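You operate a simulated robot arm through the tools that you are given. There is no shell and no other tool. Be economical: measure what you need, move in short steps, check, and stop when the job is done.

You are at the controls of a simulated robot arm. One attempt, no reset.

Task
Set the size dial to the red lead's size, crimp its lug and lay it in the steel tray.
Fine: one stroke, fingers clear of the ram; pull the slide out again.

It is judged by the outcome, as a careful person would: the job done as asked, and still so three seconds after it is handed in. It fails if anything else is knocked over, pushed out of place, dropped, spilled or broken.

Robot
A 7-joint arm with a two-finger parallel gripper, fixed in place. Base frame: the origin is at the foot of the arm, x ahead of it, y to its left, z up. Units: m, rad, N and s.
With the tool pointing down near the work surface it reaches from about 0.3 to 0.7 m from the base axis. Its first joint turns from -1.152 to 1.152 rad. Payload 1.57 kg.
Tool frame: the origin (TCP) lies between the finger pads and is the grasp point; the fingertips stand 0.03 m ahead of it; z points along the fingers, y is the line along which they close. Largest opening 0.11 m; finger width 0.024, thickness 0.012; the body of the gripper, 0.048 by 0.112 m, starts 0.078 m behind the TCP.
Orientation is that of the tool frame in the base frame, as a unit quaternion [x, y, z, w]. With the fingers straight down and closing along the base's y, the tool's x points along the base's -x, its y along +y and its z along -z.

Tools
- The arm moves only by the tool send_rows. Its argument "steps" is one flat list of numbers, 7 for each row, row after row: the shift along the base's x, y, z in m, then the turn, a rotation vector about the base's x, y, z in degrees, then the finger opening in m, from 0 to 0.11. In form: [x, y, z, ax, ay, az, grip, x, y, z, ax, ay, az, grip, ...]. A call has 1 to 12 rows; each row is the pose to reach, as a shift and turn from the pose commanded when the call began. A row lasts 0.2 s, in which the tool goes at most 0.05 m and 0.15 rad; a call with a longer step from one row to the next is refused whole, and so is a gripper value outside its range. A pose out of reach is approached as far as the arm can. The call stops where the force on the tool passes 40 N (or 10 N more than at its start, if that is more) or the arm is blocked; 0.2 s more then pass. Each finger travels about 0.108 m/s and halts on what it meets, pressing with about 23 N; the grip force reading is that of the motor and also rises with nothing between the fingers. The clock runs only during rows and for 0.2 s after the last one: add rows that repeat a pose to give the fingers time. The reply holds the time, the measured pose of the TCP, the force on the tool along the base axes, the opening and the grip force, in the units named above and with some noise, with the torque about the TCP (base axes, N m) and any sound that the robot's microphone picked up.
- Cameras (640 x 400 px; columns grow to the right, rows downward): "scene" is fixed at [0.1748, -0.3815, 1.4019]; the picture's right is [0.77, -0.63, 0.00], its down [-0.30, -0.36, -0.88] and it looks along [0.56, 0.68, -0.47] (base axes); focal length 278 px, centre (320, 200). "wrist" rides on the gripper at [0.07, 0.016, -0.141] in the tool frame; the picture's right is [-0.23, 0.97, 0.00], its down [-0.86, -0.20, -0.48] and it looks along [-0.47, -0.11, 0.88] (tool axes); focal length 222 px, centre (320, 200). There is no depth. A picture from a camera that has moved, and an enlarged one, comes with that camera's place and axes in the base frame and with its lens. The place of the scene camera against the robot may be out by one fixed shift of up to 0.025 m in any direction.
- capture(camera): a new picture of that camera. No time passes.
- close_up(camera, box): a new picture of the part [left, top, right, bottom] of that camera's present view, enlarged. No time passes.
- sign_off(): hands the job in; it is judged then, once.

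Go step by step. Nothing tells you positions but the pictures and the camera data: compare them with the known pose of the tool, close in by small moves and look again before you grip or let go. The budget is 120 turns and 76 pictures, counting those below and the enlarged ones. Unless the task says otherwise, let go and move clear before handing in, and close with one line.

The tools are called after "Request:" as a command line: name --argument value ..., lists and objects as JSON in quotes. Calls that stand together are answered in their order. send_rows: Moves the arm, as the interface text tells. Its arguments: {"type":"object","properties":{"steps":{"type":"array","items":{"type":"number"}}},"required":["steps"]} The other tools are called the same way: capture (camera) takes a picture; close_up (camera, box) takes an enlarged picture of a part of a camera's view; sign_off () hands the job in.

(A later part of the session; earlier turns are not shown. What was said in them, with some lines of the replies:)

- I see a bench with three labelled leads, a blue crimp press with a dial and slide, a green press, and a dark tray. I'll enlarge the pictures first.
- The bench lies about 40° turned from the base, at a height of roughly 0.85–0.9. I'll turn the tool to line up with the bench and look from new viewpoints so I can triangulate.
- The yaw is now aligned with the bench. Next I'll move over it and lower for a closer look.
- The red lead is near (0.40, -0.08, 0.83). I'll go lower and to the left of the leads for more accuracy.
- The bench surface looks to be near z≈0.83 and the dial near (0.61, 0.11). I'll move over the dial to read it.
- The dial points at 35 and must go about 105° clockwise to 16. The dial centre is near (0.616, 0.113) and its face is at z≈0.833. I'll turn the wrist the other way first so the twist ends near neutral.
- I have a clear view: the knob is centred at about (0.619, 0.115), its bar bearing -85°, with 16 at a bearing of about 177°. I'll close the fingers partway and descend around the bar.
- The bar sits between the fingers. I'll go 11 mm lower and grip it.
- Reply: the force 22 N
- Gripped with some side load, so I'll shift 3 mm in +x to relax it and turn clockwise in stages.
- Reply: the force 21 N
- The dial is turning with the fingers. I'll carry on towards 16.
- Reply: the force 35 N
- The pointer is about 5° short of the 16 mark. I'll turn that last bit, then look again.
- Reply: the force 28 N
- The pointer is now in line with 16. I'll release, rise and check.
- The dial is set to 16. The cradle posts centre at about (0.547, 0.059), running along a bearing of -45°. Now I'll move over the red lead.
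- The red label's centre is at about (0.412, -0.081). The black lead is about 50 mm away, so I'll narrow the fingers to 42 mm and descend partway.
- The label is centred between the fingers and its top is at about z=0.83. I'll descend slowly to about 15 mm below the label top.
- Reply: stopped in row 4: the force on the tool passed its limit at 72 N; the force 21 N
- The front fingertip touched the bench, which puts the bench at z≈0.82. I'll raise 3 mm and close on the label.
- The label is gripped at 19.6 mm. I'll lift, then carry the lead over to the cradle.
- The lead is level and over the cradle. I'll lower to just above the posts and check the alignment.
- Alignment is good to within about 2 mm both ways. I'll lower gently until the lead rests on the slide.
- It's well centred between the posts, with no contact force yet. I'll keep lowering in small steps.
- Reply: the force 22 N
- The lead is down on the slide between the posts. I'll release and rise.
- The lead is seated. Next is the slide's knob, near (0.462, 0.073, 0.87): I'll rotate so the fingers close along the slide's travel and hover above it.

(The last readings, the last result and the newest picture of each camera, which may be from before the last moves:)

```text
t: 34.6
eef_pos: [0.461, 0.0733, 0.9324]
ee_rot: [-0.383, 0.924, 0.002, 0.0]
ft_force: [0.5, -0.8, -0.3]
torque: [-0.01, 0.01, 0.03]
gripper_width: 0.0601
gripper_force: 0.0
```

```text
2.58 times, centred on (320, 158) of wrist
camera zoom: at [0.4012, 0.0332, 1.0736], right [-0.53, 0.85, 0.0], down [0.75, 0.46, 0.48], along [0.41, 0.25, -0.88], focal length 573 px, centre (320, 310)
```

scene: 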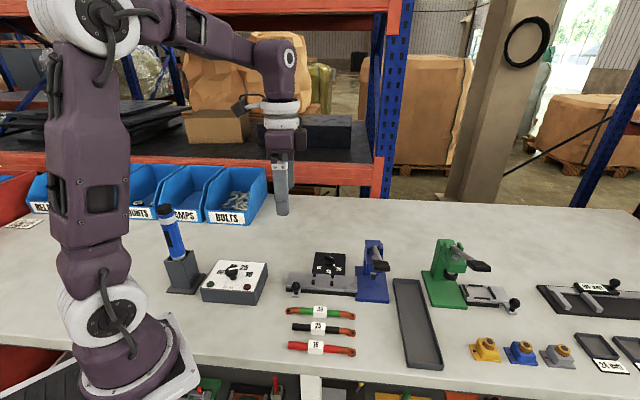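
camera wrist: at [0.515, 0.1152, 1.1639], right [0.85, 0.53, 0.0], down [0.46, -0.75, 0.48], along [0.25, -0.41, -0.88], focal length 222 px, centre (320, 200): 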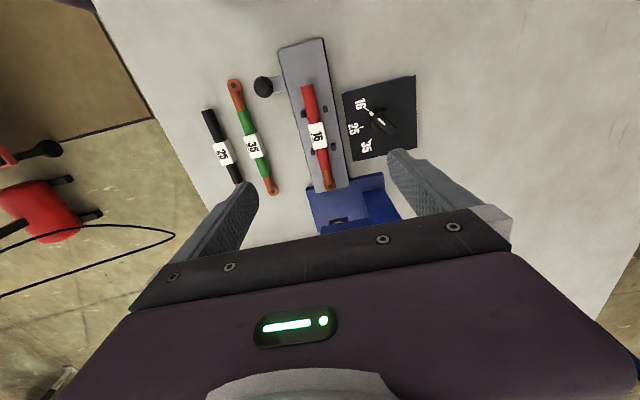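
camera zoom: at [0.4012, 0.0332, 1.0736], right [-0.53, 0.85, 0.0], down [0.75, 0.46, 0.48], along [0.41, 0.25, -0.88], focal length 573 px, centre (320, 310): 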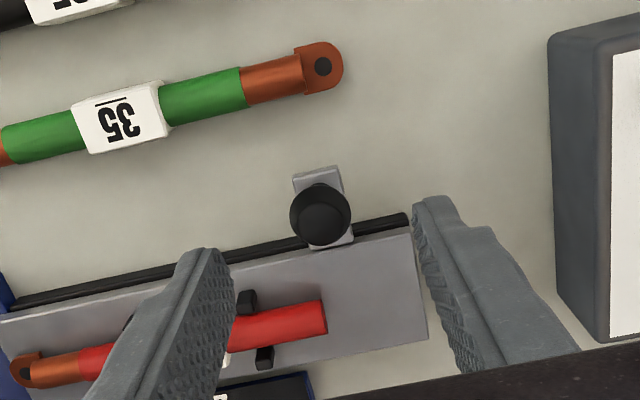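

The knob lies between the fingers. I'll descend and close on it.

Request:
send_rows --steps '[0, -0.001, -0.03, 0, 0, 0, 0.06, 0, -0.001, -0.053, 0, 0, 0, 0.06, 0, -0.001, -0.053, 0, 0, 0, 0.06]'

Request:
close_up --camera "wrist" --box '[220, 80, 420, 235]'

Request:
close_up --camera "scene" --box '[270, 240, 370, 310]'

```text
t: 35.5
eef_pos: [0.4605, 0.0718, 0.8792]
ee_rot: [-0.383, 0.924, 0.0, 0.001]
ft_force: [-0.2, 0.6, -0.4]
torque: [0.02, 0.04, -0.01]
gripper_width: 0.0599
gripper_force: 0.0
```

```text
2.58 times, centred on (320, 158) of wrist
camera zoom: at [0.4008, 0.0327, 1.021], right [-0.53, 0.85, 0.0], down [0.75, 0.46, 0.48], along [0.41, 0.25, -0.88], focal length 573 px, centre (320, 310)
```

zoom: 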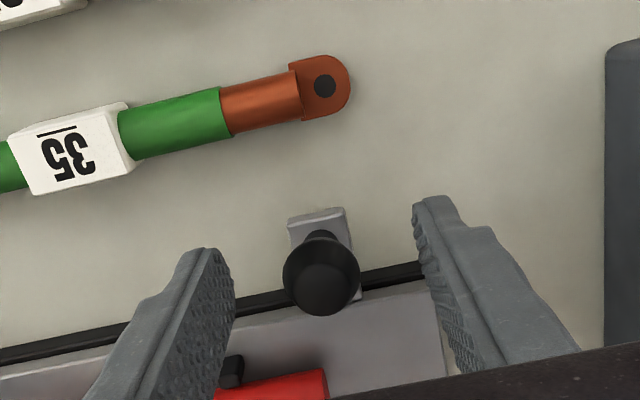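

```text
5.71 times, centred on (320, 275) of scene
camera zoom: at [0.1748, -0.3815, 1.4019], right [0.77, -0.63, 0.0], down [-0.3, -0.36, -0.88], along [0.56, 0.68, -0.47], focal length 1589 px, centre (320, -229)
```

zoom: 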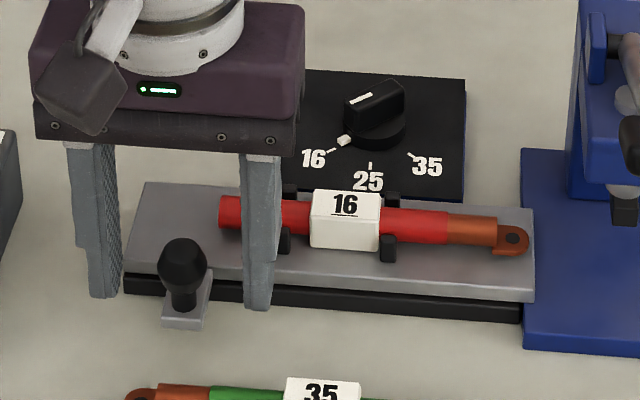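

The knob is at (0.4605, 0.0695), between the pads. I'll close on it.

Request:
send_rows --steps '[-0.001, -0.002, -0.002, 0, 0, 0, 0.06, -0.001, -0.002, -0.002, 0, 0, 0, 0.04, -0.001, -0.002, -0.002, 0, 0, 0, 0.02, -0.001, -0.002, -0.002, 0, 0, 0, 0.01, -0.001, -0.002, -0.002, 0, 0, 0, 0.01]'

```text
t: 36.6
eef_pos: [0.4597, 0.069, 0.8773]
ee_rot: [-0.383, 0.924, 0.002, 0.0]
ft_force: [-1.1, 0.8, -3.5]
torque: [0.07, -0.21, 0.04]
gripper_width: 0.022
gripper_force: 34.8
```

The knob is gripped. I'll push the slide in (along +x, -y) slowly, part of the way first.

Request:
send_rows --steps '[0.007, -0.007, 0, 0, 0, 0, 0.01, 0.014, -0.014, 0, 0, 0, 0, 0.01, 0.021, -0.021, 0, 0, 0, 0, 0.01, 0.028, -0.028, 0, 0, 0, 0, 0.01, 0.035, -0.035, 0, 0, 0, 0, 0.01, 0.035, -0.035, 0, 0, 0, 0, 0.01]'

Request:
close_up --camera "scene" --box '[280, 230, 410, 320]'

```text
t: 38.0
eef_pos: [0.4953, 0.0349, 0.8754]
ee_rot: [-0.382, 0.924, 0.002, -0.001]
ft_force: [-3.0, -1.1, -16.0]
torque: [0.11, -0.25, 0.07]
gripper_width: 0.0216
gripper_force: 35.0
```

```text
4.44 times, centred on (345, 275) of scene
camera zoom: at [0.1749, -0.3816, 1.4019], right [0.77, -0.63, 0.0], down [-0.3, -0.36, -0.88], along [0.56, 0.68, -0.47], focal length 1236 px, centre (209, -133)
```

zoom: 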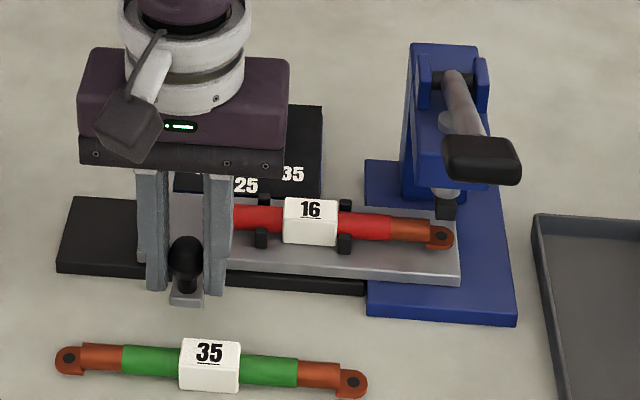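

The slide and lead move together. I'll continue until the stop, about 20–30 mm more.

Request:
send_rows --steps '[0.006, -0.006, 0, 0, 0, 0, 0.01, 0.012, -0.012, 0, 0, 0, 0, 0.01, 0.016, -0.016, 0, 0, 0, 0, 0.01, 0.016, -0.016, 0, 0, 0, 0, 0.01]'

Request:
close_up --camera "scene" --box '[280, 230, 410, 320]'

```text
t: 39.0
eef_pos: [0.5122, 0.0182, 0.8776]
ee_rot: [-0.382, 0.924, 0.0, 0.0]
ft_force: [-4.8, -5.3, 1.0]
torque: [-0.78, 0.8, 0.02]
gripper_width: 0.0218
gripper_force: 34.9
```

```text
4.44 times, centred on (345, 275) of scene
camera zoom: at [0.1746, -0.3816, 1.4019], right [0.77, -0.63, 0.0], down [-0.3, -0.36, -0.88], along [0.56, 0.68, -0.47], focal length 1236 px, centre (209, -133)
```

zoom: 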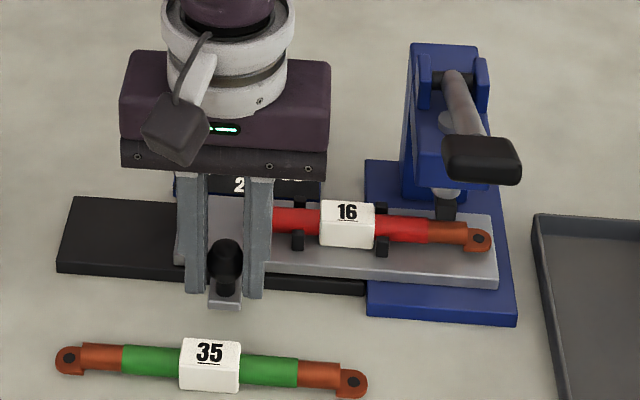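

The copper barrel is now under the ram. I'll probe for the end stop with a few millimetres more.

Request:
send_rows --steps '[0.002, -0.002, 0, 0, 0, 0, 0.01, 0.004, -0.004, 0, 0, 0, 0, 0.01, 0.004, -0.004, 0, 0, 0, 0, 0.01]'

Request:
close_up --camera "scene" --box '[330, 230, 410, 310]'

```text
t: 39.7
eef_pos: [0.5128, 0.0176, 0.8761]
ee_rot: [-0.384, 0.923, 0.004, -0.003]
ft_force: [-9.3, 1.8, 14.8]
torque: [-0.3, -0.11, 0.05]
gripper_width: 0.0218
gripper_force: 34.7
stopped in row 3: the force on the tool passed its limit at 42 N (the readings are from after the stop); the commanded pose is now the measured one
```

```text
5.00 times, centred on (370, 270) of scene
camera zoom: at [0.1743, -0.3815, 1.402], right [0.77, -0.63, 0.0], down [-0.3, -0.36, -0.88], along [0.56, 0.68, -0.47], focal length 1390 px, centre (70, -150)
```

zoom: 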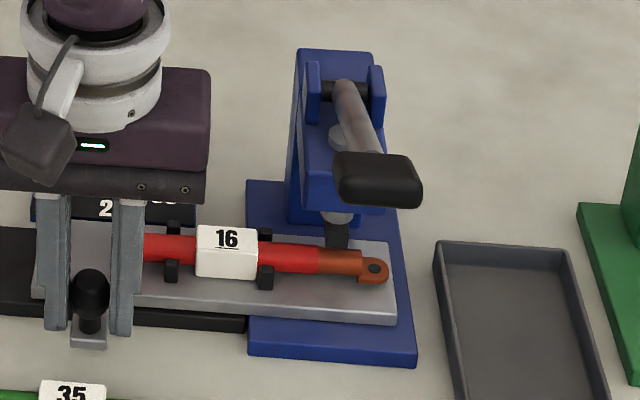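

The slide is against its stop with the barrel under the ram. From two views the lever handle sits high, near (0.567, -0.103, 1.00). I'll let go of the knob and rise, keeping to the left.

Request:
send_rows --steps '[0, 0, 0, 0, 0, 0, 0.04, 0, 0, 0.0, 0, 0, 0, 0.05, 0, 0, 0.03, 0, 0, 0, 0.05, -0.02, 0.02, 0.07, 0, 0, 0, 0.05, -0.04, 0.04, 0.11, 0, 0, 0, 0.03, -0.04, 0.04, 0.15, 0, 0, 0, 0.01, -0.04, 0.04, 0.19, 0, 0, 0, 0.0, -0.02, -0.0, 0.22, 0, 0, 0, 0.0, 0.0, -0.03, 0.24, 0, 0, 0, 0.0, 0.0, -0.07, 0.24, 0, 0, 0, 0, 0.0, -0.07, 0.24, 0, 0, 0, 0]'

Request:
capture --camera "wrist"

Request:
close_up --camera "scene" --box '[300, 230, 420, 310]'

```text
refused: row 8 steps farther than a row can; nothing moved
```

```text
30 pictures are left
camera wrist: at [0.4536, -0.022, 1.0192], right [-0.53, 0.85, 0.01], down [0.75, 0.46, 0.47], along [0.4, 0.26, -0.88], focal length 222 px, centre (320, 200)
```

wrist: 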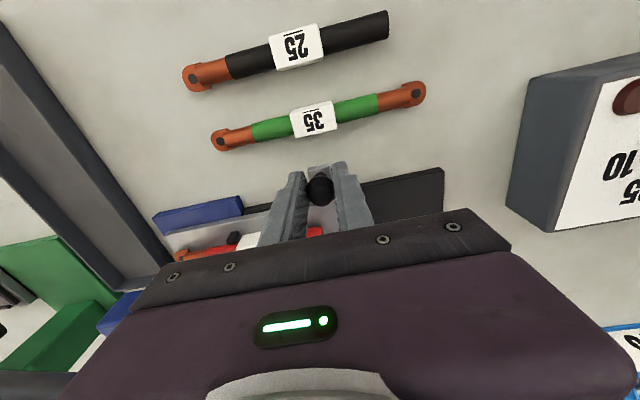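

```text
5.00 times, centred on (360, 270) of scene
camera zoom: at [0.1743, -0.3815, 1.402], right [0.77, -0.63, 0.0], down [-0.3, -0.36, -0.88], along [0.56, 0.68, -0.47], focal length 1390 px, centre (120, -150)
```

zoom: 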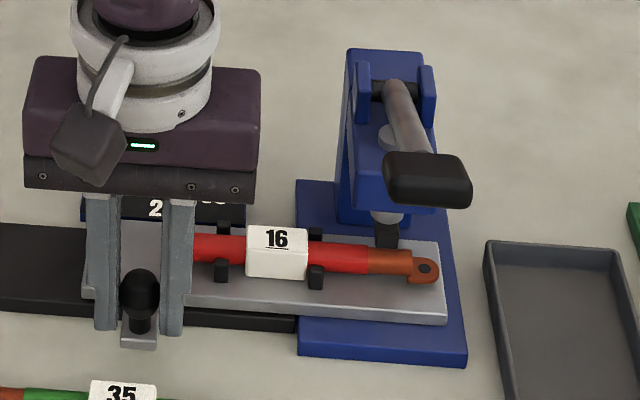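

That move was refused because one step was too long. I'll redo it with smaller steps.

Request:
send_rows --steps '[0, 0, 0, 0, 0, 0, 0.04, 0, 0, 0.0, 0, 0, 0, 0.05, 0, 0, 0.03, 0, 0, 0, 0.05, -0.02, 0.02, 0.06, 0, 0, 0, 0.05, -0.04, 0.04, 0.09, 0, 0, 0, 0.03, -0.04, 0.04, 0.13, 0, 0, 0, 0.01, -0.04, 0.04, 0.17, 0, 0, 0, 0.0, -0.04, 0.02, 0.21, 0, 0, 0, 0.0, -0.03, -0.015, 0.23, 0, 0, 0, 0.0, -0.03, -0.05, 0.23, 0, 0, 0, 0, -0.03, -0.05, 0.23, 0, 0, 0, 0]'

Request:
capture --camera "wrist"

```text
t: 42.1
eef_pos: [0.4818, -0.0325, 1.1079]
ee_rot: [-0.383, 0.924, 0.003, -0.002]
ft_force: [0.6, 0.4, -0.1]
torque: [-0.02, -0.02, 0.01]
gripper_width: 0.0
gripper_force: 21.3
```

```text
28 pictures are left
camera wrist: at [0.4239, -0.0724, 1.2502], right [-0.53, 0.85, 0.01], down [0.75, 0.46, 0.48], along [0.4, 0.26, -0.88], focal length 222 px, centre (320, 200)
```

wrist: 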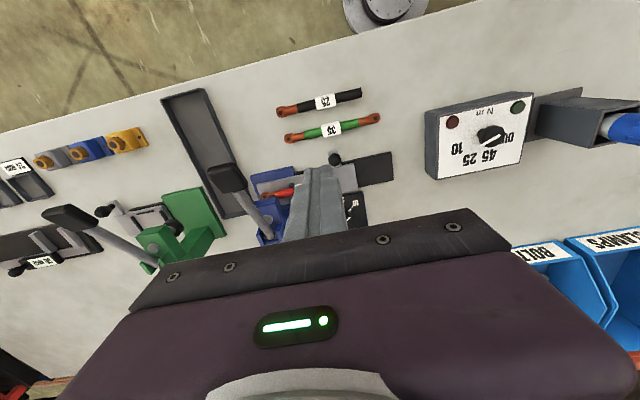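

The handle is at about (0.561, -0.107), with its top near z≈1.02. I'll move above it with closed fingers and look before pressing.

Request:
send_rows --steps '[0.027, -0.025, 0, 0, 0, 0, 0, 0.054, -0.05, 0, 0, 0, 0, 0, 0.08, -0.0735, 0, 0, 0, 0, 0, 0.08, -0.0735, -0.03, 0, 0, 0, 0, 0.08, -0.0735, -0.03, 0, 0, 0, 0]'

Request:
close_up --camera "wrist" --box '[220, 80, 420, 235]'

Request:
close_up --camera "scene" --box '[310, 190, 440, 310]'

```text
t: 43.3
eef_pos: [0.5647, -0.1084, 1.0783]
ee_rot: [-0.384, 0.923, 0.004, -0.003]
ft_force: [0.2, -0.9, -0.3]
torque: [-0.03, 0.0, 0.04]
gripper_width: 0.0
gripper_force: 21.5
```

```text
2.58 times, centred on (320, 158) of wrist
camera zoom: at [0.5049, -0.1476, 1.2201], right [-0.53, 0.85, 0.01], down [0.75, 0.46, 0.47], along [0.4, 0.26, -0.88], focal length 573 px, centre (320, 310)
```

zoom: 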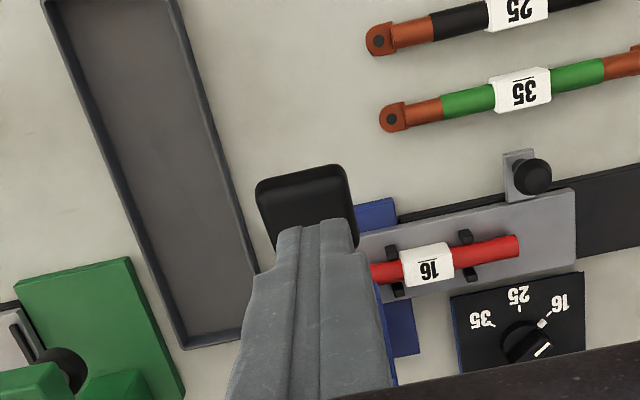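

```text
3.33 times, centred on (375, 250) of scene
camera zoom: at [0.1748, -0.3815, 1.4019], right [0.77, -0.63, 0.0], down [-0.3, -0.36, -0.88], along [0.56, 0.68, -0.47], focal length 927 px, centre (137, 33)
```

zoom: 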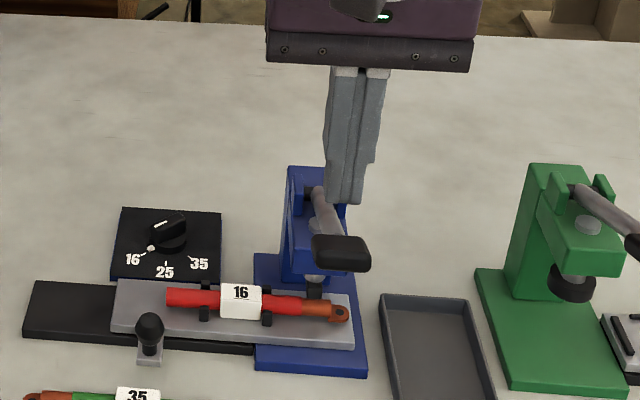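

The fingertips are above the handle, so I'll centre them slightly. Then I'll press down in small steps, watching the force.

Request:
send_rows --steps '[0.001, -0.005, -0.012, 0, 0, 0, 0, 0.001, -0.005, -0.024, 0, 0, 0, 0, 0.001, -0.005, -0.034, 0, 0, 0, 0, 0.001, -0.005, -0.042, 0, 0, 0, 0, 0.001, -0.005, -0.05, 0, 0, 0, 0, 0.001, -0.005, -0.058, 0, 0, 0, 0, 0.001, -0.005, -0.066, 0, 0, 0, 0]'

Request:
close_up --camera "scene" --box '[310, 190, 440, 310]'

```text
t: 44.9
eef_pos: [0.5648, -0.1123, 1.01]
ee_rot: [-0.384, 0.923, 0.003, -0.002]
ft_force: [-0.1, -0.3, 1.4]
torque: [-0.03, 0.01, 0.03]
gripper_width: 0.0001
gripper_force: 21.3
```

```text
3.33 times, centred on (375, 250) of scene
camera zoom: at [0.1747, -0.3815, 1.4019], right [0.77, -0.63, 0.0], down [-0.3, -0.36, -0.88], along [0.56, 0.68, -0.47], focal length 927 px, centre (137, 33)
```

zoom: 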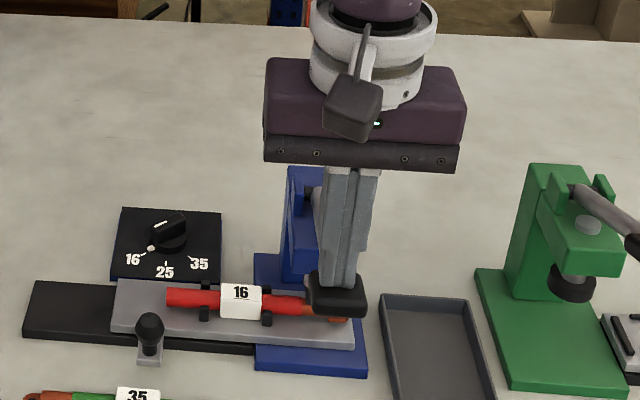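

The lever moves down with light force. I'll continue until it bottoms out.

Request:
send_rows --steps '[0, 0, -0.009, 0, 0, 0, 0, 0, 0, -0.018, 0, 0, 0, 0, 0, 0, -0.027, 0, 0, 0, 0, 0, 0, -0.036, 0, 0, 0, 0, 0, 0, -0.045, 0, 0, 0, 0]'

Request:
close_up --camera "scene" --box '[310, 190, 440, 310]'

```text
t: 46.1
eef_pos: [0.5634, -0.1123, 0.9652]
ee_rot: [-0.384, 0.923, 0.002, -0.003]
ft_force: [0.6, 0.6, 2.2]
torque: [0.03, -0.02, 0.01]
gripper_width: 0.0001
gripper_force: 21.5
```

```text
3.33 times, centred on (375, 250) of scene
camera zoom: at [0.1747, -0.3815, 1.4019], right [0.77, -0.63, 0.0], down [-0.3, -0.36, -0.88], along [0.56, 0.68, -0.47], focal length 927 px, centre (137, 33)
```

zoom: 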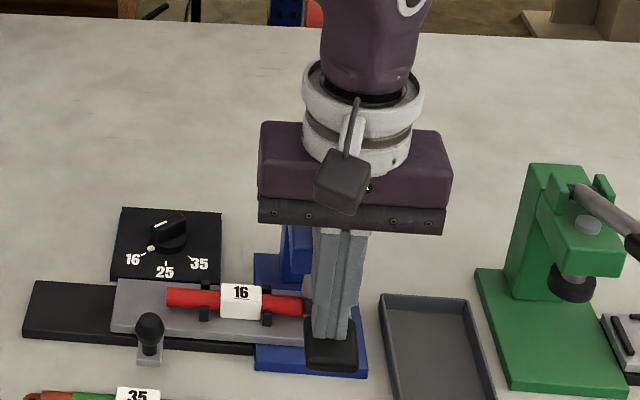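

Still moving freely with 2 N. I'll continue in small steps.

Request:
send_rows --steps '[0, 0, -0.007, 0, 0, 0, 0, 0, 0, -0.014, 0, 0, 0, 0, 0, 0, -0.021, 0, 0, 0, 0, 0, 0, -0.028, 0, 0, 0, 0]'

```text
t: 46.8
eef_pos: [0.5639, -0.1115, 0.9534]
ee_rot: [-0.384, 0.923, 0.002, -0.002]
ft_force: [-9.6, 2.2, 20.1]
torque: [0.24, 0.11, 0.09]
gripper_width: 0.0001
gripper_force: 21.3
stopped in row 3: the force on the tool passed its limit at 56 N (the readings are from after the stop); the commanded pose is now the measured one
```

It met resistance at tip z≈0.923 with no click reported. I'll look, then press on within the force limit.

Request:
send_rows --steps '[0, 0, -0.005, 0, 0, 0, 0, 0, 0, -0.01, 0, 0, 0, 0, 0, 0, -0.015, 0, 0, 0, 0]'

Request:
close_up --camera "scene" --box '[330, 230, 430, 320]'

```text
t: 47.1
eef_pos: [0.5647, -0.1112, 0.9543]
ee_rot: [-0.384, 0.924, 0.001, -0.002]
ft_force: [-9.9, 1.4, 18.9]
torque: [0.23, 0.13, 0.07]
gripper_width: 0.0002
gripper_force: 21.2
stopped in row 1: the force on the tool passed its limit at 50 N (the readings are from after the stop); the commanded pose is now the measured one
```

```text
4.44 times, centred on (380, 275) of scene
camera zoom: at [0.1742, -0.3814, 1.402], right [0.77, -0.63, 0.0], down [-0.3, -0.36, -0.88], along [0.56, 0.68, -0.47], focal length 1236 px, centre (53, -133)
```

zoom: 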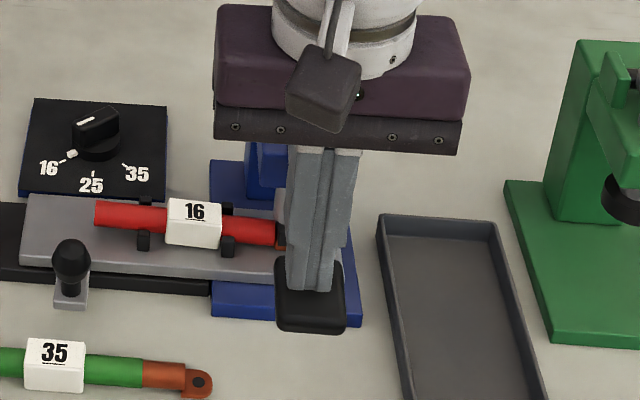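

The lever seems to be at the bottom. I'll hold a steady press for a moment to be sure the stroke is complete before releasing.

Request:
send_rows --steps '[0, 0, -0.0006, 0, 0, 0, 0, 0, 0, -0.0012, 0, 0, 0, 0, 0, 0, -0.0016, 0, 0, 0, 0, 0, 0, -0.002, 0, 0, 0, 0, 0, 0, -0.002, 0, 0, 0, 0, 0, 0, -0.002, 0, 0, 0, 0]'

Request:
close_up --camera "wrist" --box '[200, 60, 440, 220]'

```text
t: 47.8
eef_pos: [0.5633, -0.1127, 0.9539]
ee_rot: [-0.383, 0.924, 0.001, -0.002]
ft_force: [-8.5, 1.8, 16.6]
torque: [0.2, 0.12, 0.07]
gripper_width: 0.0
gripper_force: 21.2
stopped in row 3: the force on the tool passed its limit at 42 N (the readings are from after the stop); the commanded pose is now the measured one
```

```text
2.50 times, centred on (320, 140) of wrist
camera zoom: at [0.5045, -0.1503, 1.0957], right [-0.53, 0.85, 0.0], down [0.75, 0.46, 0.48], along [0.4, 0.25, -0.88], focal length 555 px, centre (320, 350)
```

zoom: 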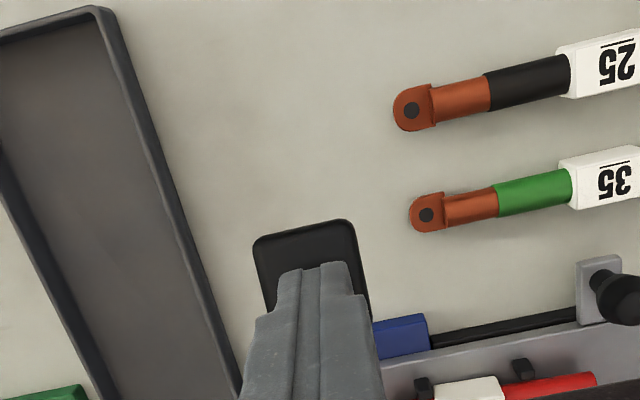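

It's a hard stop, so the stroke is complete. I'll rise and see whether the lever follows.

Request:
send_rows --steps '[0, 0, 0.02, 0, 0, 0, 0, 0, 0, 0.04, 0, 0, 0, 0, 0, 0, 0.06, 0, 0, 0, 0, 0, 0, 0.08, 0, 0, 0, 0, 0, 0, 0.1, 0, 0, 0, 0, 0, 0, 0.12, 0, 0, 0, 0, -0.03, 0.03, 0.14, 0, 0, 0, 0, -0.06, 0.06, 0.14, 0, 0, 0, 0, -0.09, 0.09, 0.14, 0, 0, 0, 0, -0.09, 0.09, 0.14, 0, 0, 0, 0]'

Request:
close_up --camera "scene" --box '[320, 230, 420, 310]'

Request:
capture --camera "wrist"

```text
t: 50.0
eef_pos: [0.4764, -0.0238, 1.0943]
ee_rot: [-0.384, 0.923, 0.002, -0.001]
ft_force: [0.0, 0.6, -0.1]
torque: [0.01, -0.02, 0.0]
gripper_width: 0.0001
gripper_force: 21.2
```

```text
5.00 times, centred on (370, 270) of scene
camera zoom: at [0.1747, -0.3815, 1.4019], right [0.77, -0.63, 0.0], down [-0.3, -0.36, -0.88], along [0.56, 0.68, -0.47], focal length 1390 px, centre (70, -150)
```

zoom: 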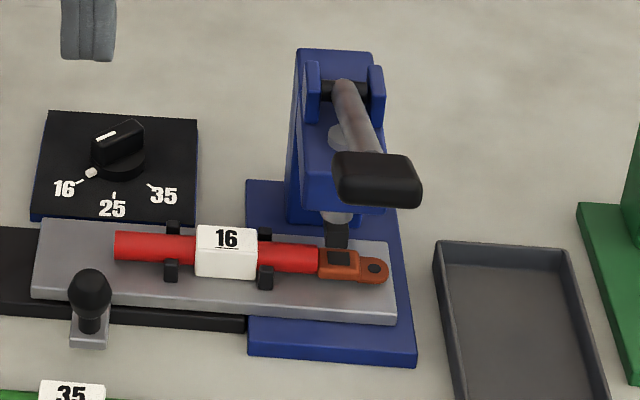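

```text
20 pictures are left
camera wrist: at [0.4169, -0.0622, 1.2351], right [-0.53, 0.85, 0.0], down [0.75, 0.46, 0.48], along [0.4, 0.25, -0.88], focal length 222 px, centre (320, 200)
```

wrist: 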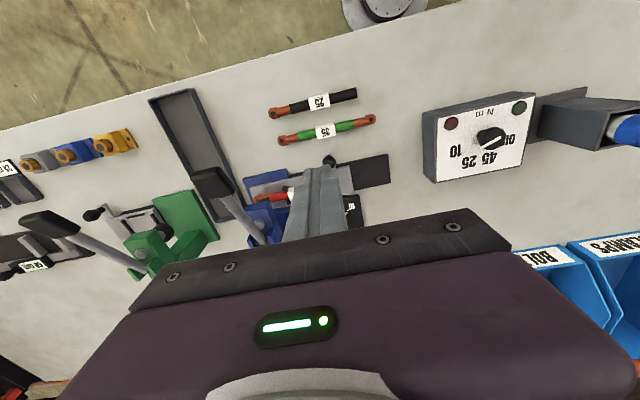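

The lever sprang back and the lug shows the crimp dent. Now I'll go back to the knob to pull the slide out.

Request:
send_rows --steps '[-0.002, 0.03, 0, 0, 0, 0, 0.02, -0.0036, 0.06, -0.02, 0, 0, 0, 0.05, -0.0036, 0.0814, -0.05, 0, 0, 0, 0.055, -0.0036, 0.0814, -0.09, 0, 0, 0, 0.055, -0.0036, 0.0814, -0.122, 0, 0, 0, 0.055, 0.0164, 0.0614, -0.145, 0, 0, 0, 0.055, 0.0364, 0.0414, -0.168, 0, 0, 0, 0.055, 0.0364, 0.0414, -0.18, 0, 0, 0, 0.055, 0.0364, 0.0414, -0.18, 0, 0, 0, 0.055]'

Request:
close_up --camera "wrist" --box '[220, 80, 420, 235]'

```text
t: 52.0
eef_pos: [0.5103, 0.0215, 0.9121]
ee_rot: [-0.383, 0.924, 0.001, -0.002]
ft_force: [-0.5, 0.6, 0.2]
torque: [0.01, 0.0, 0.03]
gripper_width: 0.0551
gripper_force: 0.0
```

```text
2.58 times, centred on (320, 158) of wrist
camera zoom: at [0.4512, -0.0178, 1.0543], right [-0.53, 0.85, 0.0], down [0.75, 0.46, 0.48], along [0.4, 0.25, -0.88], focal length 573 px, centre (320, 310)
```

zoom: 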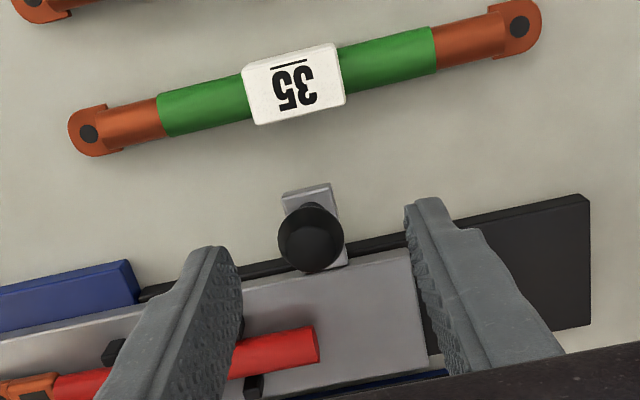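

The knob is between the fingers. I'll descend, grip and pull the slide out slowly.

Request:
send_rows --steps '[0.002, -0.004, -0.02, 0, 0, 0, 0.055, 0.002, -0.004, -0.035, 0, 0, 0, 0.055, 0.002, -0.004, -0.035, 0, 0, 0, 0.035, 0.002, -0.004, -0.035, 0, 0, 0, 0.015, 0.002, -0.004, -0.035, 0, 0, 0, 0.01, 0.002, -0.004, -0.035, 0, 0, 0, 0.01]'

Request:
send_rows --steps '[-0.006, 0.006, 0, 0, 0, 0, 0.01, -0.012, 0.012, 0, 0, 0, 0, 0.01, -0.018, 0.018, 0, 0, 0, 0, 0.01, -0.024, 0.024, 0, 0, 0, 0, 0.01, -0.03, 0.03, 0, 0, 0, 0, 0.01, -0.036, 0.036, 0, 0, 0, 0, 0.01, -0.042, 0.042, 0, 0, 0, 0, 0.01, -0.048, 0.048, 0, 0, 0, 0, 0.01, -0.051, 0.051, 0, 0, 0, 0, 0.01, -0.053, 0.053, 0, 0, 0, 0, 0.01, -0.055, 0.055, 0, 0, 0, 0, 0.01]'

Request:
close_up --camera "scene" --box '[280, 230, 410, 320]'

```text
t: 53.4
eef_pos: [0.5122, 0.0176, 0.8765]
ee_rot: [-0.384, 0.923, 0.003, -0.001]
ft_force: [-10.6, 10.2, -1.5]
torque: [0.08, -0.16, 0.12]
gripper_width: 0.0222
gripper_force: 35.2
```

```text
t: 55.8
eef_pos: [0.4591, 0.0713, 0.879]
ee_rot: [-0.383, 0.924, 0.001, 0.0]
ft_force: [21.0, 6.5, -17.4]
torque: [-0.25, -0.03, 0.02]
gripper_width: 0.0217
gripper_force: 34.8
```

```text
4.44 times, centred on (345, 275) of scene
camera zoom: at [0.1755, -0.3813, 1.4019], right [0.77, -0.63, 0.0], down [-0.3, -0.36, -0.88], along [0.56, 0.68, -0.47], focal length 1236 px, centre (209, -133)
```

zoom: 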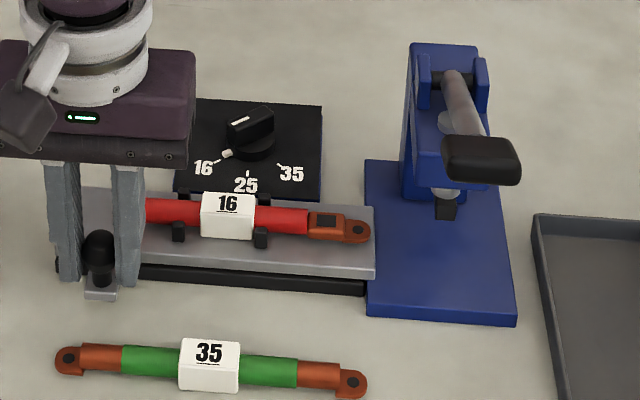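

The slide is out and the lead is back in its first position. I'll release the knob, rise and turn back over the lead.

Request:
send_rows --steps '[0.001, 0, 0, 0, 0, 0, 0.04, 0.001, 0, 0, 0, 0, 0, 0.055, 0.001, 0, 0.03, 0, 0, 0, 0.055, 0.001, 0, 0.07, 0, 0, 0, 0.055, 0.001, 0, 0.11, 0, 0, 0, 0.055, 0.01, -0.002, 0.14, 0, 0, -8, 0.055, 0.02, -0.004, 0.14, 0, 0, -16, 0.055, 0.03, -0.006, 0.14, 0, 0, -24, 0.055, 0.04, -0.008, 0.14, 0, 0, -32, 0.055, 0.05, -0.01, 0.14, 0, 0, -40, 0.055, 0.06, -0.012, 0.14, 0, 0, -48, 0.055, 0.07, -0.014, 0.14, 0, 0, -56, 0.055]'

Request:
send_rows --steps '[0.01, -0.001, 0, 0, 0, -8, 0.05, 0.02, -0.002, 0, 0, 0, -16, 0.045, 0.021, -0.003, 0, 0, 0, -24, 0.04, 0.021, -0.003, 0, 0, 0, -32, 0.036, 0.021, -0.003, 0, 0, 0, -34, 0.034, 0.021, -0.003, -0.04, 0, 0, -34, 0.034, 0.021, -0.003, -0.08, 0, 0, -34, 0.034, 0.021, -0.003, -0.1, 0, 0, -34, 0.034, 0.021, -0.003, -0.1, 0, 0, -34, 0.034]'

Request:
close_up --camera "wrist" --box '[220, 80, 420, 235]'

```text
t: 58.4
eef_pos: [0.5278, 0.057, 1.0174]
ee_rot: [0.097, 0.995, 0.003, 0.0]
ft_force: [0.2, -0.2, -1.1]
torque: [-0.02, 0.0, 0.02]
gripper_width: 0.0548
gripper_force: 0.0
```

```text
t: 60.4
eef_pos: [0.5512, 0.0538, 0.9166]
ee_rot: [0.381, 0.924, 0.002, 0.0]
ft_force: [0.2, -0.2, 0.6]
torque: [0.0, 0.0, 0.0]
gripper_width: 0.0341
gripper_force: 0.0
```

```text
2.58 times, centred on (320, 158) of wrist
camera zoom: at [0.5124, 0.1134, 1.0598], right [0.85, 0.53, 0.0], down [0.46, -0.75, 0.48], along [0.25, -0.4, -0.88], focal length 573 px, centre (320, 310)
```

zoom: 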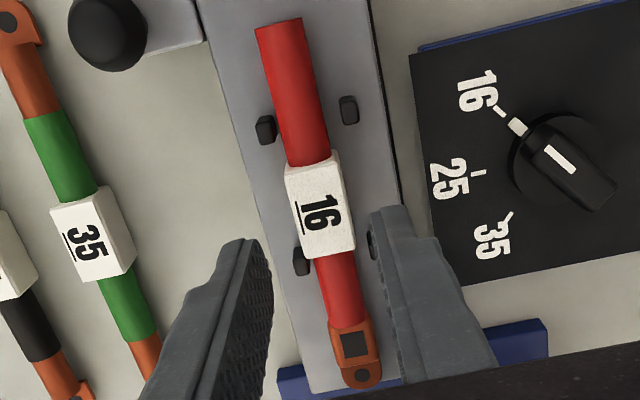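

The label is under the fingers. I'll shift 3 mm left so the fingers stay clear of the posts, then lower and grip.

Request:
send_rows --steps '[-0.003, 0.002, -0.015, 0, 0, 0, 0.034, -0.003, 0.002, -0.03, 0, 0, 0, 0.034, -0.003, 0.002, -0.041, 0, 0, 0, 0.034, -0.003, 0.002, -0.041, 0, 0, 0, 0.034, -0.003, 0.002, -0.041, 0, 0, 0, 0.02, -0.003, 0.002, -0.041, 0, 0, 0, 0.01, -0.003, 0.002, -0.041, 0, 0, 0, 0.01]'

Request:
close_up --camera "wrist" --box '[220, 80, 420, 235]'

```text
t: 62.0
eef_pos: [0.5466, 0.0564, 0.8761]
ee_rot: [0.382, 0.924, 0.002, -0.001]
ft_force: [0.1, 0.5, 0.7]
torque: [0.0, -0.02, -0.01]
gripper_width: 0.0193
gripper_force: 22.8
```

```text
2.58 times, centred on (320, 158) of wrist
camera zoom: at [0.5089, 0.1153, 1.0194], right [0.85, 0.53, 0.0], down [0.46, -0.75, 0.48], along [0.25, -0.4, -0.88], focal length 573 px, centre (320, 310)
```

zoom: 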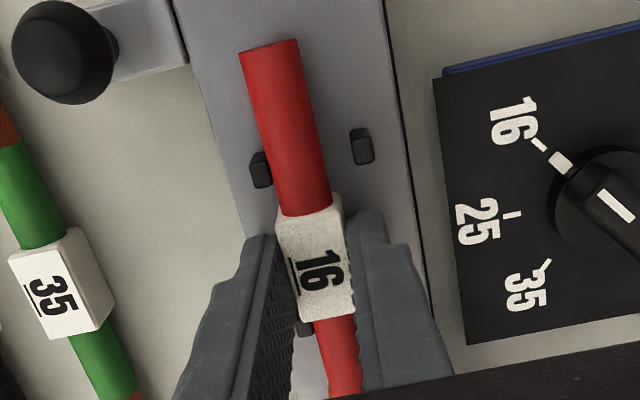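

The lead is gripped. The tray is about 70 mm wide and lies crosswise to the lead, centred near (0.656, -0.168). I'll lift high above both lever handles, then carry it over while turning 90°.

Request:
send_rows --steps '[0, 0, 0.02, 0, 0, 0, 0.01, 0, 0, 0.06, 0, 0, 0, 0.01, 0, 0, 0.1, 0, 0, 0, 0.01, 0, 0, 0.14, 0, 0, 0, 0.01, 0, 0, 0.18, 0, 0, 0, 0.01, 0, 0, 0.224, 0, 0, 0, 0.01, 0.01, -0.02, 0.224, 0, 0, 8, 0.01, 0.02, -0.04, 0.224, 0, 0, 16, 0.01, 0.03, -0.06, 0.224, 0, 0, 24, 0.01, 0.04, -0.08, 0.224, 0, 0, 32, 0.01, 0.05, -0.1, 0.224, 0, 0, 40, 0.01]'

Request:
send_rows --steps '[0.01, -0.022, 0, 0, 0, 8, 0.01, 0.02, -0.044, 0, 0, 0, 16, 0.01, 0.03, -0.066, 0, 0, 0, 24, 0.01, 0.04, -0.088, 0, 0, 0, 32, 0.01, 0.05, -0.106, 0, 0, 0, 40, 0.01, 0.059, -0.124, 0, 0, 0, 48, 0.01, 0.059, -0.124, 0, 0, 0, 50, 0.01, 0.059, -0.124, 0, 0, 0, 50, 0.01]'

Request:
capture --camera "wrist"

Request:
close_up --camera "scene" --box '[340, 170, 520, 380]'

```text
t: 64.4
eef_pos: [0.5944, -0.0453, 1.0996]
ee_rot: [0.041, 0.999, 0.002, -0.001]
ft_force: [-0.7, 0.5, -1.4]
torque: [-0.01, 0.03, -0.01]
gripper_width: 0.0196
gripper_force: 22.9
```

```text
t: 66.2
eef_pos: [0.6336, -0.1658, 1.1016]
ee_rot: [-0.383, 0.924, 0.001, -0.001]
ft_force: [-0.4, 0.0, -1.4]
torque: [-0.04, -0.01, 0.01]
gripper_width: 0.0194
gripper_force: 23.5
out of reach, approached as far as the arm can: row 5, 6, 7, 8
```

```text
15 pictures are left
camera wrist: at [0.5734, -0.2049, 1.2442], right [-0.53, 0.85, 0.0], down [0.75, 0.46, 0.48], along [0.4, 0.25, -0.88], focal length 222 px, centre (320, 200)
```

wrist: 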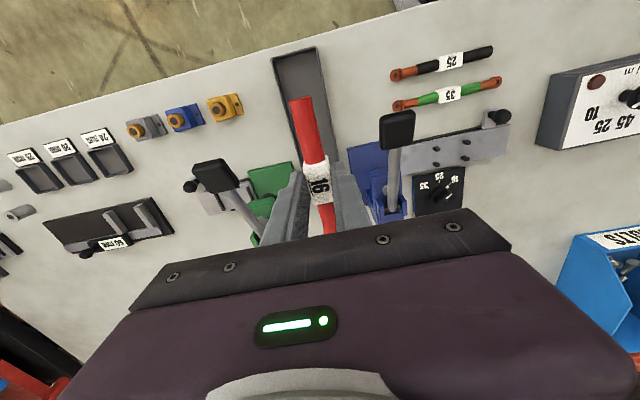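

```text
1.90 times, centred on (430, 275) of scene
camera zoom: at [0.1747, -0.3816, 1.4019], right [0.77, -0.63, 0.0], down [-0.3, -0.36, -0.88], along [0.56, 0.68, -0.47], focal length 530 px, centre (110, 57)
```

zoom: 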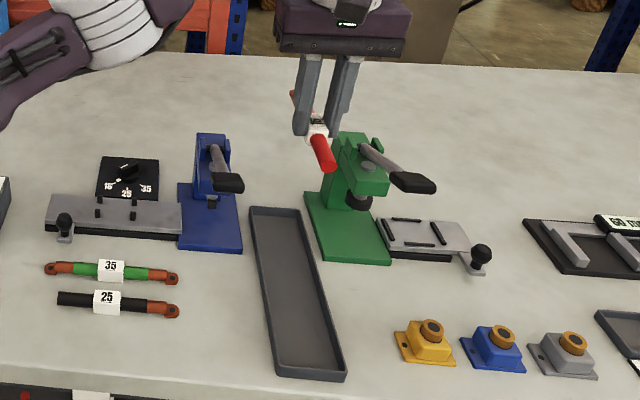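

The arm stopped short at this height (0.634, -0.166), and the view gives the tray's e1 span and both handles clear of my path. I'll lower 40 mm, where reach is better, and re-aim.

Request:
send_rows --steps '[0, 0, -0.02, 0, 0, 0, 0.01, 0, 0, -0.04, 0, 0, 0, 0.01, 0, 0, -0.04, 0, 0, 0, 0.01]'

```text
t: 67.0
eef_pos: [0.6324, -0.1655, 1.0596]
ee_rot: [-0.383, 0.924, 0.001, -0.001]
ft_force: [0.0, -0.2, -1.2]
torque: [-0.02, -0.01, -0.05]
gripper_width: 0.0194
gripper_force: 22.8
```

Now I'll shift to (0.640, -0.180) and lower to just above the handle level for a check.

Request:
send_rows --steps '[0.004, -0.008, 0, 0, 0, 0, 0.01, 0.0075, -0.0145, -0.02, 0, 0, 0, 0.01, 0.0075, -0.0145, -0.05, 0, 0, 0, 0.01, 0.0075, -0.0145, -0.08, 0, 0, 0, 0.01, 0.0075, -0.0145, -0.105, 0, 0, 0, 0.01, 0.0075, -0.0145, -0.105, 0, 0, 0, 0.01]'

Request:
capture --camera "wrist"

Request:
close_up --camera "scene" --box '[370, 200, 490, 380]'

```text
t: 68.4
eef_pos: [0.6404, -0.1807, 0.9537]
ee_rot: [-0.383, 0.924, 0.002, -0.001]
ft_force: [-0.1, -0.2, -0.1]
torque: [-0.01, 0.03, 0.0]
gripper_width: 0.0196
gripper_force: 23.0
```

```text
13 pictures are left
camera wrist: at [0.58, -0.2191, 1.0969], right [-0.53, 0.85, 0.0], down [0.75, 0.46, 0.48], along [0.4, 0.25, -0.88], focal length 222 px, centre (320, 200)
```

wrist: 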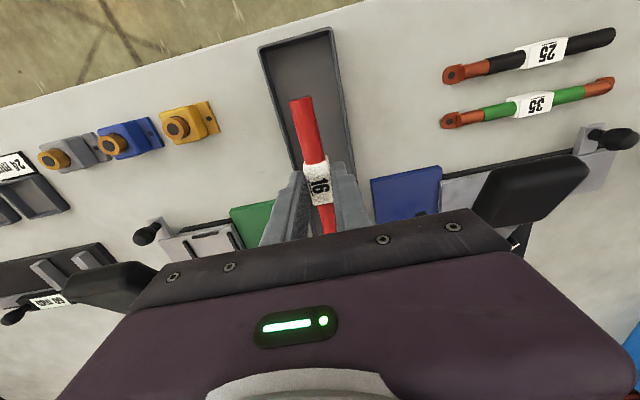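

```text
2.22 times, centred on (430, 290) of scene
camera zoom: at [0.1748, -0.3815, 1.4019], right [0.77, -0.63, 0.0], down [-0.3, -0.36, -0.88], along [0.56, 0.68, -0.47], focal length 618 px, centre (76, 0)
```

zoom: 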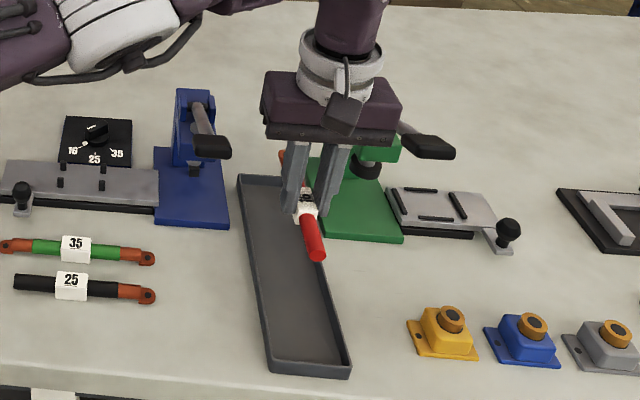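

The lead is centred over the tray and there's about 13 mm clearance to the nearest lever handle. I'll lower gently.

Request:
send_rows --steps '[0.0005, 0, -0.015, 0, 0, 0, 0.01, 0.0005, 0, -0.03, 0, 0, 0, 0.01, 0.0005, 0, -0.045, 0, 0, 0, 0.01, 0.0005, 0, -0.06, 0, 0, 0, 0.01, 0.0005, 0, -0.07, 0, 0, 0, 0.01, 0.0005, 0, -0.07, 0, 0, 0, 0.01]'

Request:
close_up --camera "wrist" --box '[200, 30, 440, 250]'

Request:
close_up --camera "scene" --box '[370, 230, 480, 350]'

```text
t: 69.8
eef_pos: [0.6409, -0.1806, 0.8857]
ee_rot: [-0.383, 0.924, 0.001, -0.002]
ft_force: [-0.4, 0.4, -1.5]
torque: [0.0, 0.01, 0.01]
gripper_width: 0.0192
gripper_force: 22.6
```

```text
1.82 times, centred on (320, 140) of wrist
camera zoom: at [0.5815, -0.2191, 1.0277], right [-0.53, 0.85, 0.0], down [0.75, 0.46, 0.48], along [0.4, 0.25, -0.88], focal length 404 px, centre (320, 309)
```

zoom: 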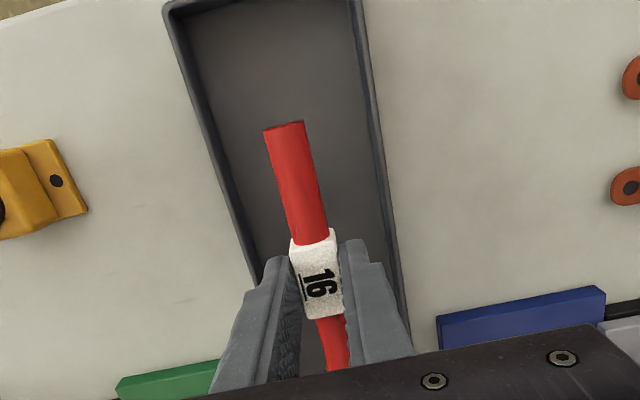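

```text
3.33 times, centred on (425, 290) of scene
camera zoom: at [0.1748, -0.3815, 1.4019], right [0.77, -0.63, 0.0], down [-0.3, -0.36, -0.88], along [0.56, 0.68, -0.47], focal length 927 px, centre (-30, -100)
```

zoom: 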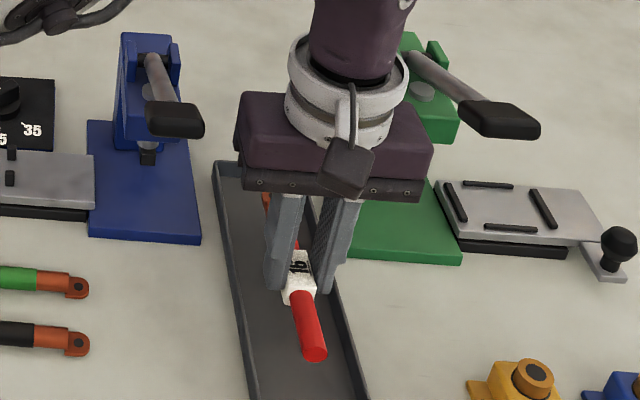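

Still centred. I'll lower the last 26 mm slowly onto the tray floor.

Request:
send_rows --steps '[-0.001, 0.001, -0.01, 0, 0, 0, 0.01, -0.001, 0.001, -0.018, 0, 0, 0, 0.01, -0.001, 0.001, -0.021, 0, 0, 0, 0.01, -0.001, 0.001, -0.023, 0, 0, 0, 0.01, -0.001, 0.001, -0.024, 0, 0, 0, 0.01]'

```text
t: 71.0
eef_pos: [0.6402, -0.1805, 0.8617]
ee_rot: [-0.383, 0.924, 0.002, 0.0]
ft_force: [0.7, 0.9, -2.0]
torque: [-0.04, -0.01, 0.0]
gripper_width: 0.0193
gripper_force: 23.1
```

No contact yet. I'll step down another few millimetres.

Request:
send_rows --steps '[0, 0, -0.001, 0, 0, 0, 0.01, 0, 0, -0.002, 0, 0, 0, 0.01, 0, 0, -0.003, 0, 0, 0, 0.01, 0, 0, -0.0035, 0, 0, 0, 0.01]'

Request:
close_up --camera "wrist" --box '[200, 30, 440, 250]'

```text
t: 72.0
eef_pos: [0.6396, -0.1799, 0.8595]
ee_rot: [-0.384, 0.924, 0.001, 0.0]
ft_force: [-1.5, 1.7, 10.9]
torque: [0.22, -0.12, 0.02]
gripper_width: 0.0198
gripper_force: 23.2
```

```text
1.82 times, centred on (320, 140) of wrist
camera zoom: at [0.5802, -0.2181, 1.0013], right [-0.53, 0.85, 0.0], down [0.75, 0.46, 0.48], along [0.41, 0.25, -0.88], focal length 404 px, centre (320, 309)
```

zoom: 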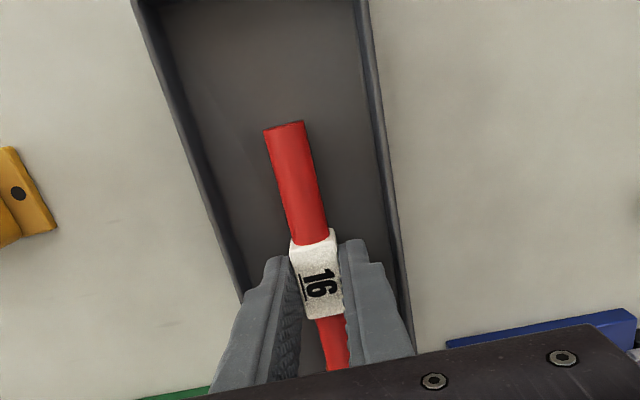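

Contact with the tray floor. I'll open just a little, since the walls are close, then rise straight up past the handles.

Request:
send_rows --steps '[0, 0, 0.001, 0, 0, 0, 0.024, 0, 0, 0.001, 0, 0, 0, 0.028, 0, 0, 0.001, 0, 0, 0, 0.028, 0, 0, 0.015, 0, 0, 0, 0.028, 0, 0, 0.04, 0, 0, 0, 0.028, 0, 0, 0.07, 0, 0, 0, 0.028, 0, 0, 0.11, 0, 0, 0, 0.028, 0, 0, 0.15, 0, 0, 0, 0.028, 0, 0, 0.19, 0, 0, 0, 0.028, 0, 0, 0.22, 0, 0, 0, 0.028, -0.03, 0.0, 0.24, 0, 0, 0, 0.028, -0.03, 0.0, 0.24, 0, 0, 0, 0.028]'

Request:
capture --camera "wrist"

Request:
close_up --camera "scene" --box '[280, 220, 500, 380]'

```text
t: 74.6
eef_pos: [0.6115, -0.1785, 1.0987]
ee_rot: [-0.384, 0.923, 0.002, -0.001]
ft_force: [-0.9, 0.2, 0.2]
torque: [0.01, 0.0, -0.01]
gripper_width: 0.0281
gripper_force: 0.1
out of reach, approached as far as the arm can: row 10
```

```text
8 pictures are left
camera wrist: at [0.5511, -0.2172, 1.242], right [-0.53, 0.85, 0.0], down [0.75, 0.46, 0.48], along [0.4, 0.25, -0.88], focal length 222 px, centre (320, 200)
```

wrist: 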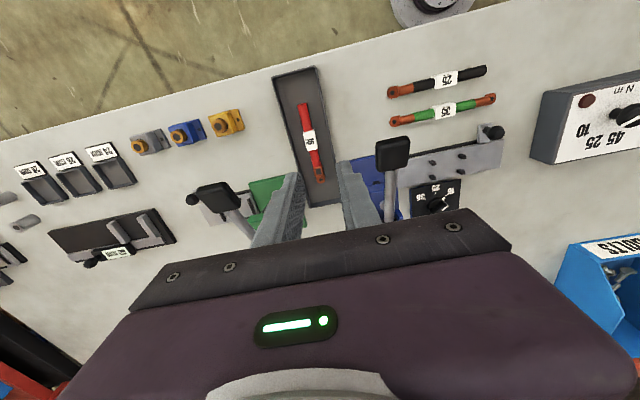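

```text
2.50 times, centred on (390, 300) of scene
camera zoom: at [0.1747, -0.3815, 1.4019], right [0.77, -0.63, 0.0], down [-0.3, -0.36, -0.88], along [0.56, 0.68, -0.47], focal length 695 px, centre (145, -50)
```

zoom: 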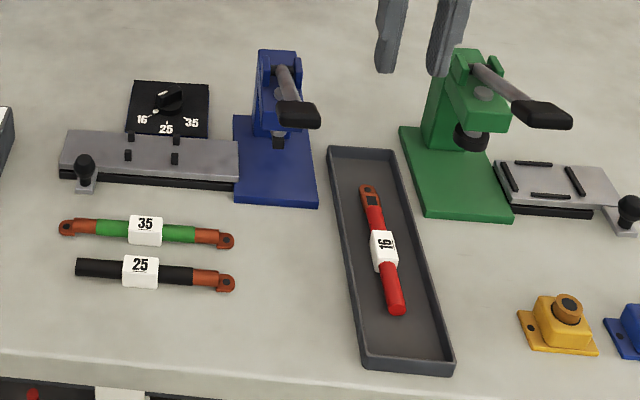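

The crimped red lead lies flat in the tray, the slide is out, the dial reads 16, the lever is up and the arm is clear. I'm handing in.

Request:
sign_off

```text
The job is handed in.
```

The dial is at 16, the red lead's lug was crimped with one stroke of the lever (after it hit its stop I pressed twice more without letting it up), the slide is pulled back out, and the lead lies in the steel tray.
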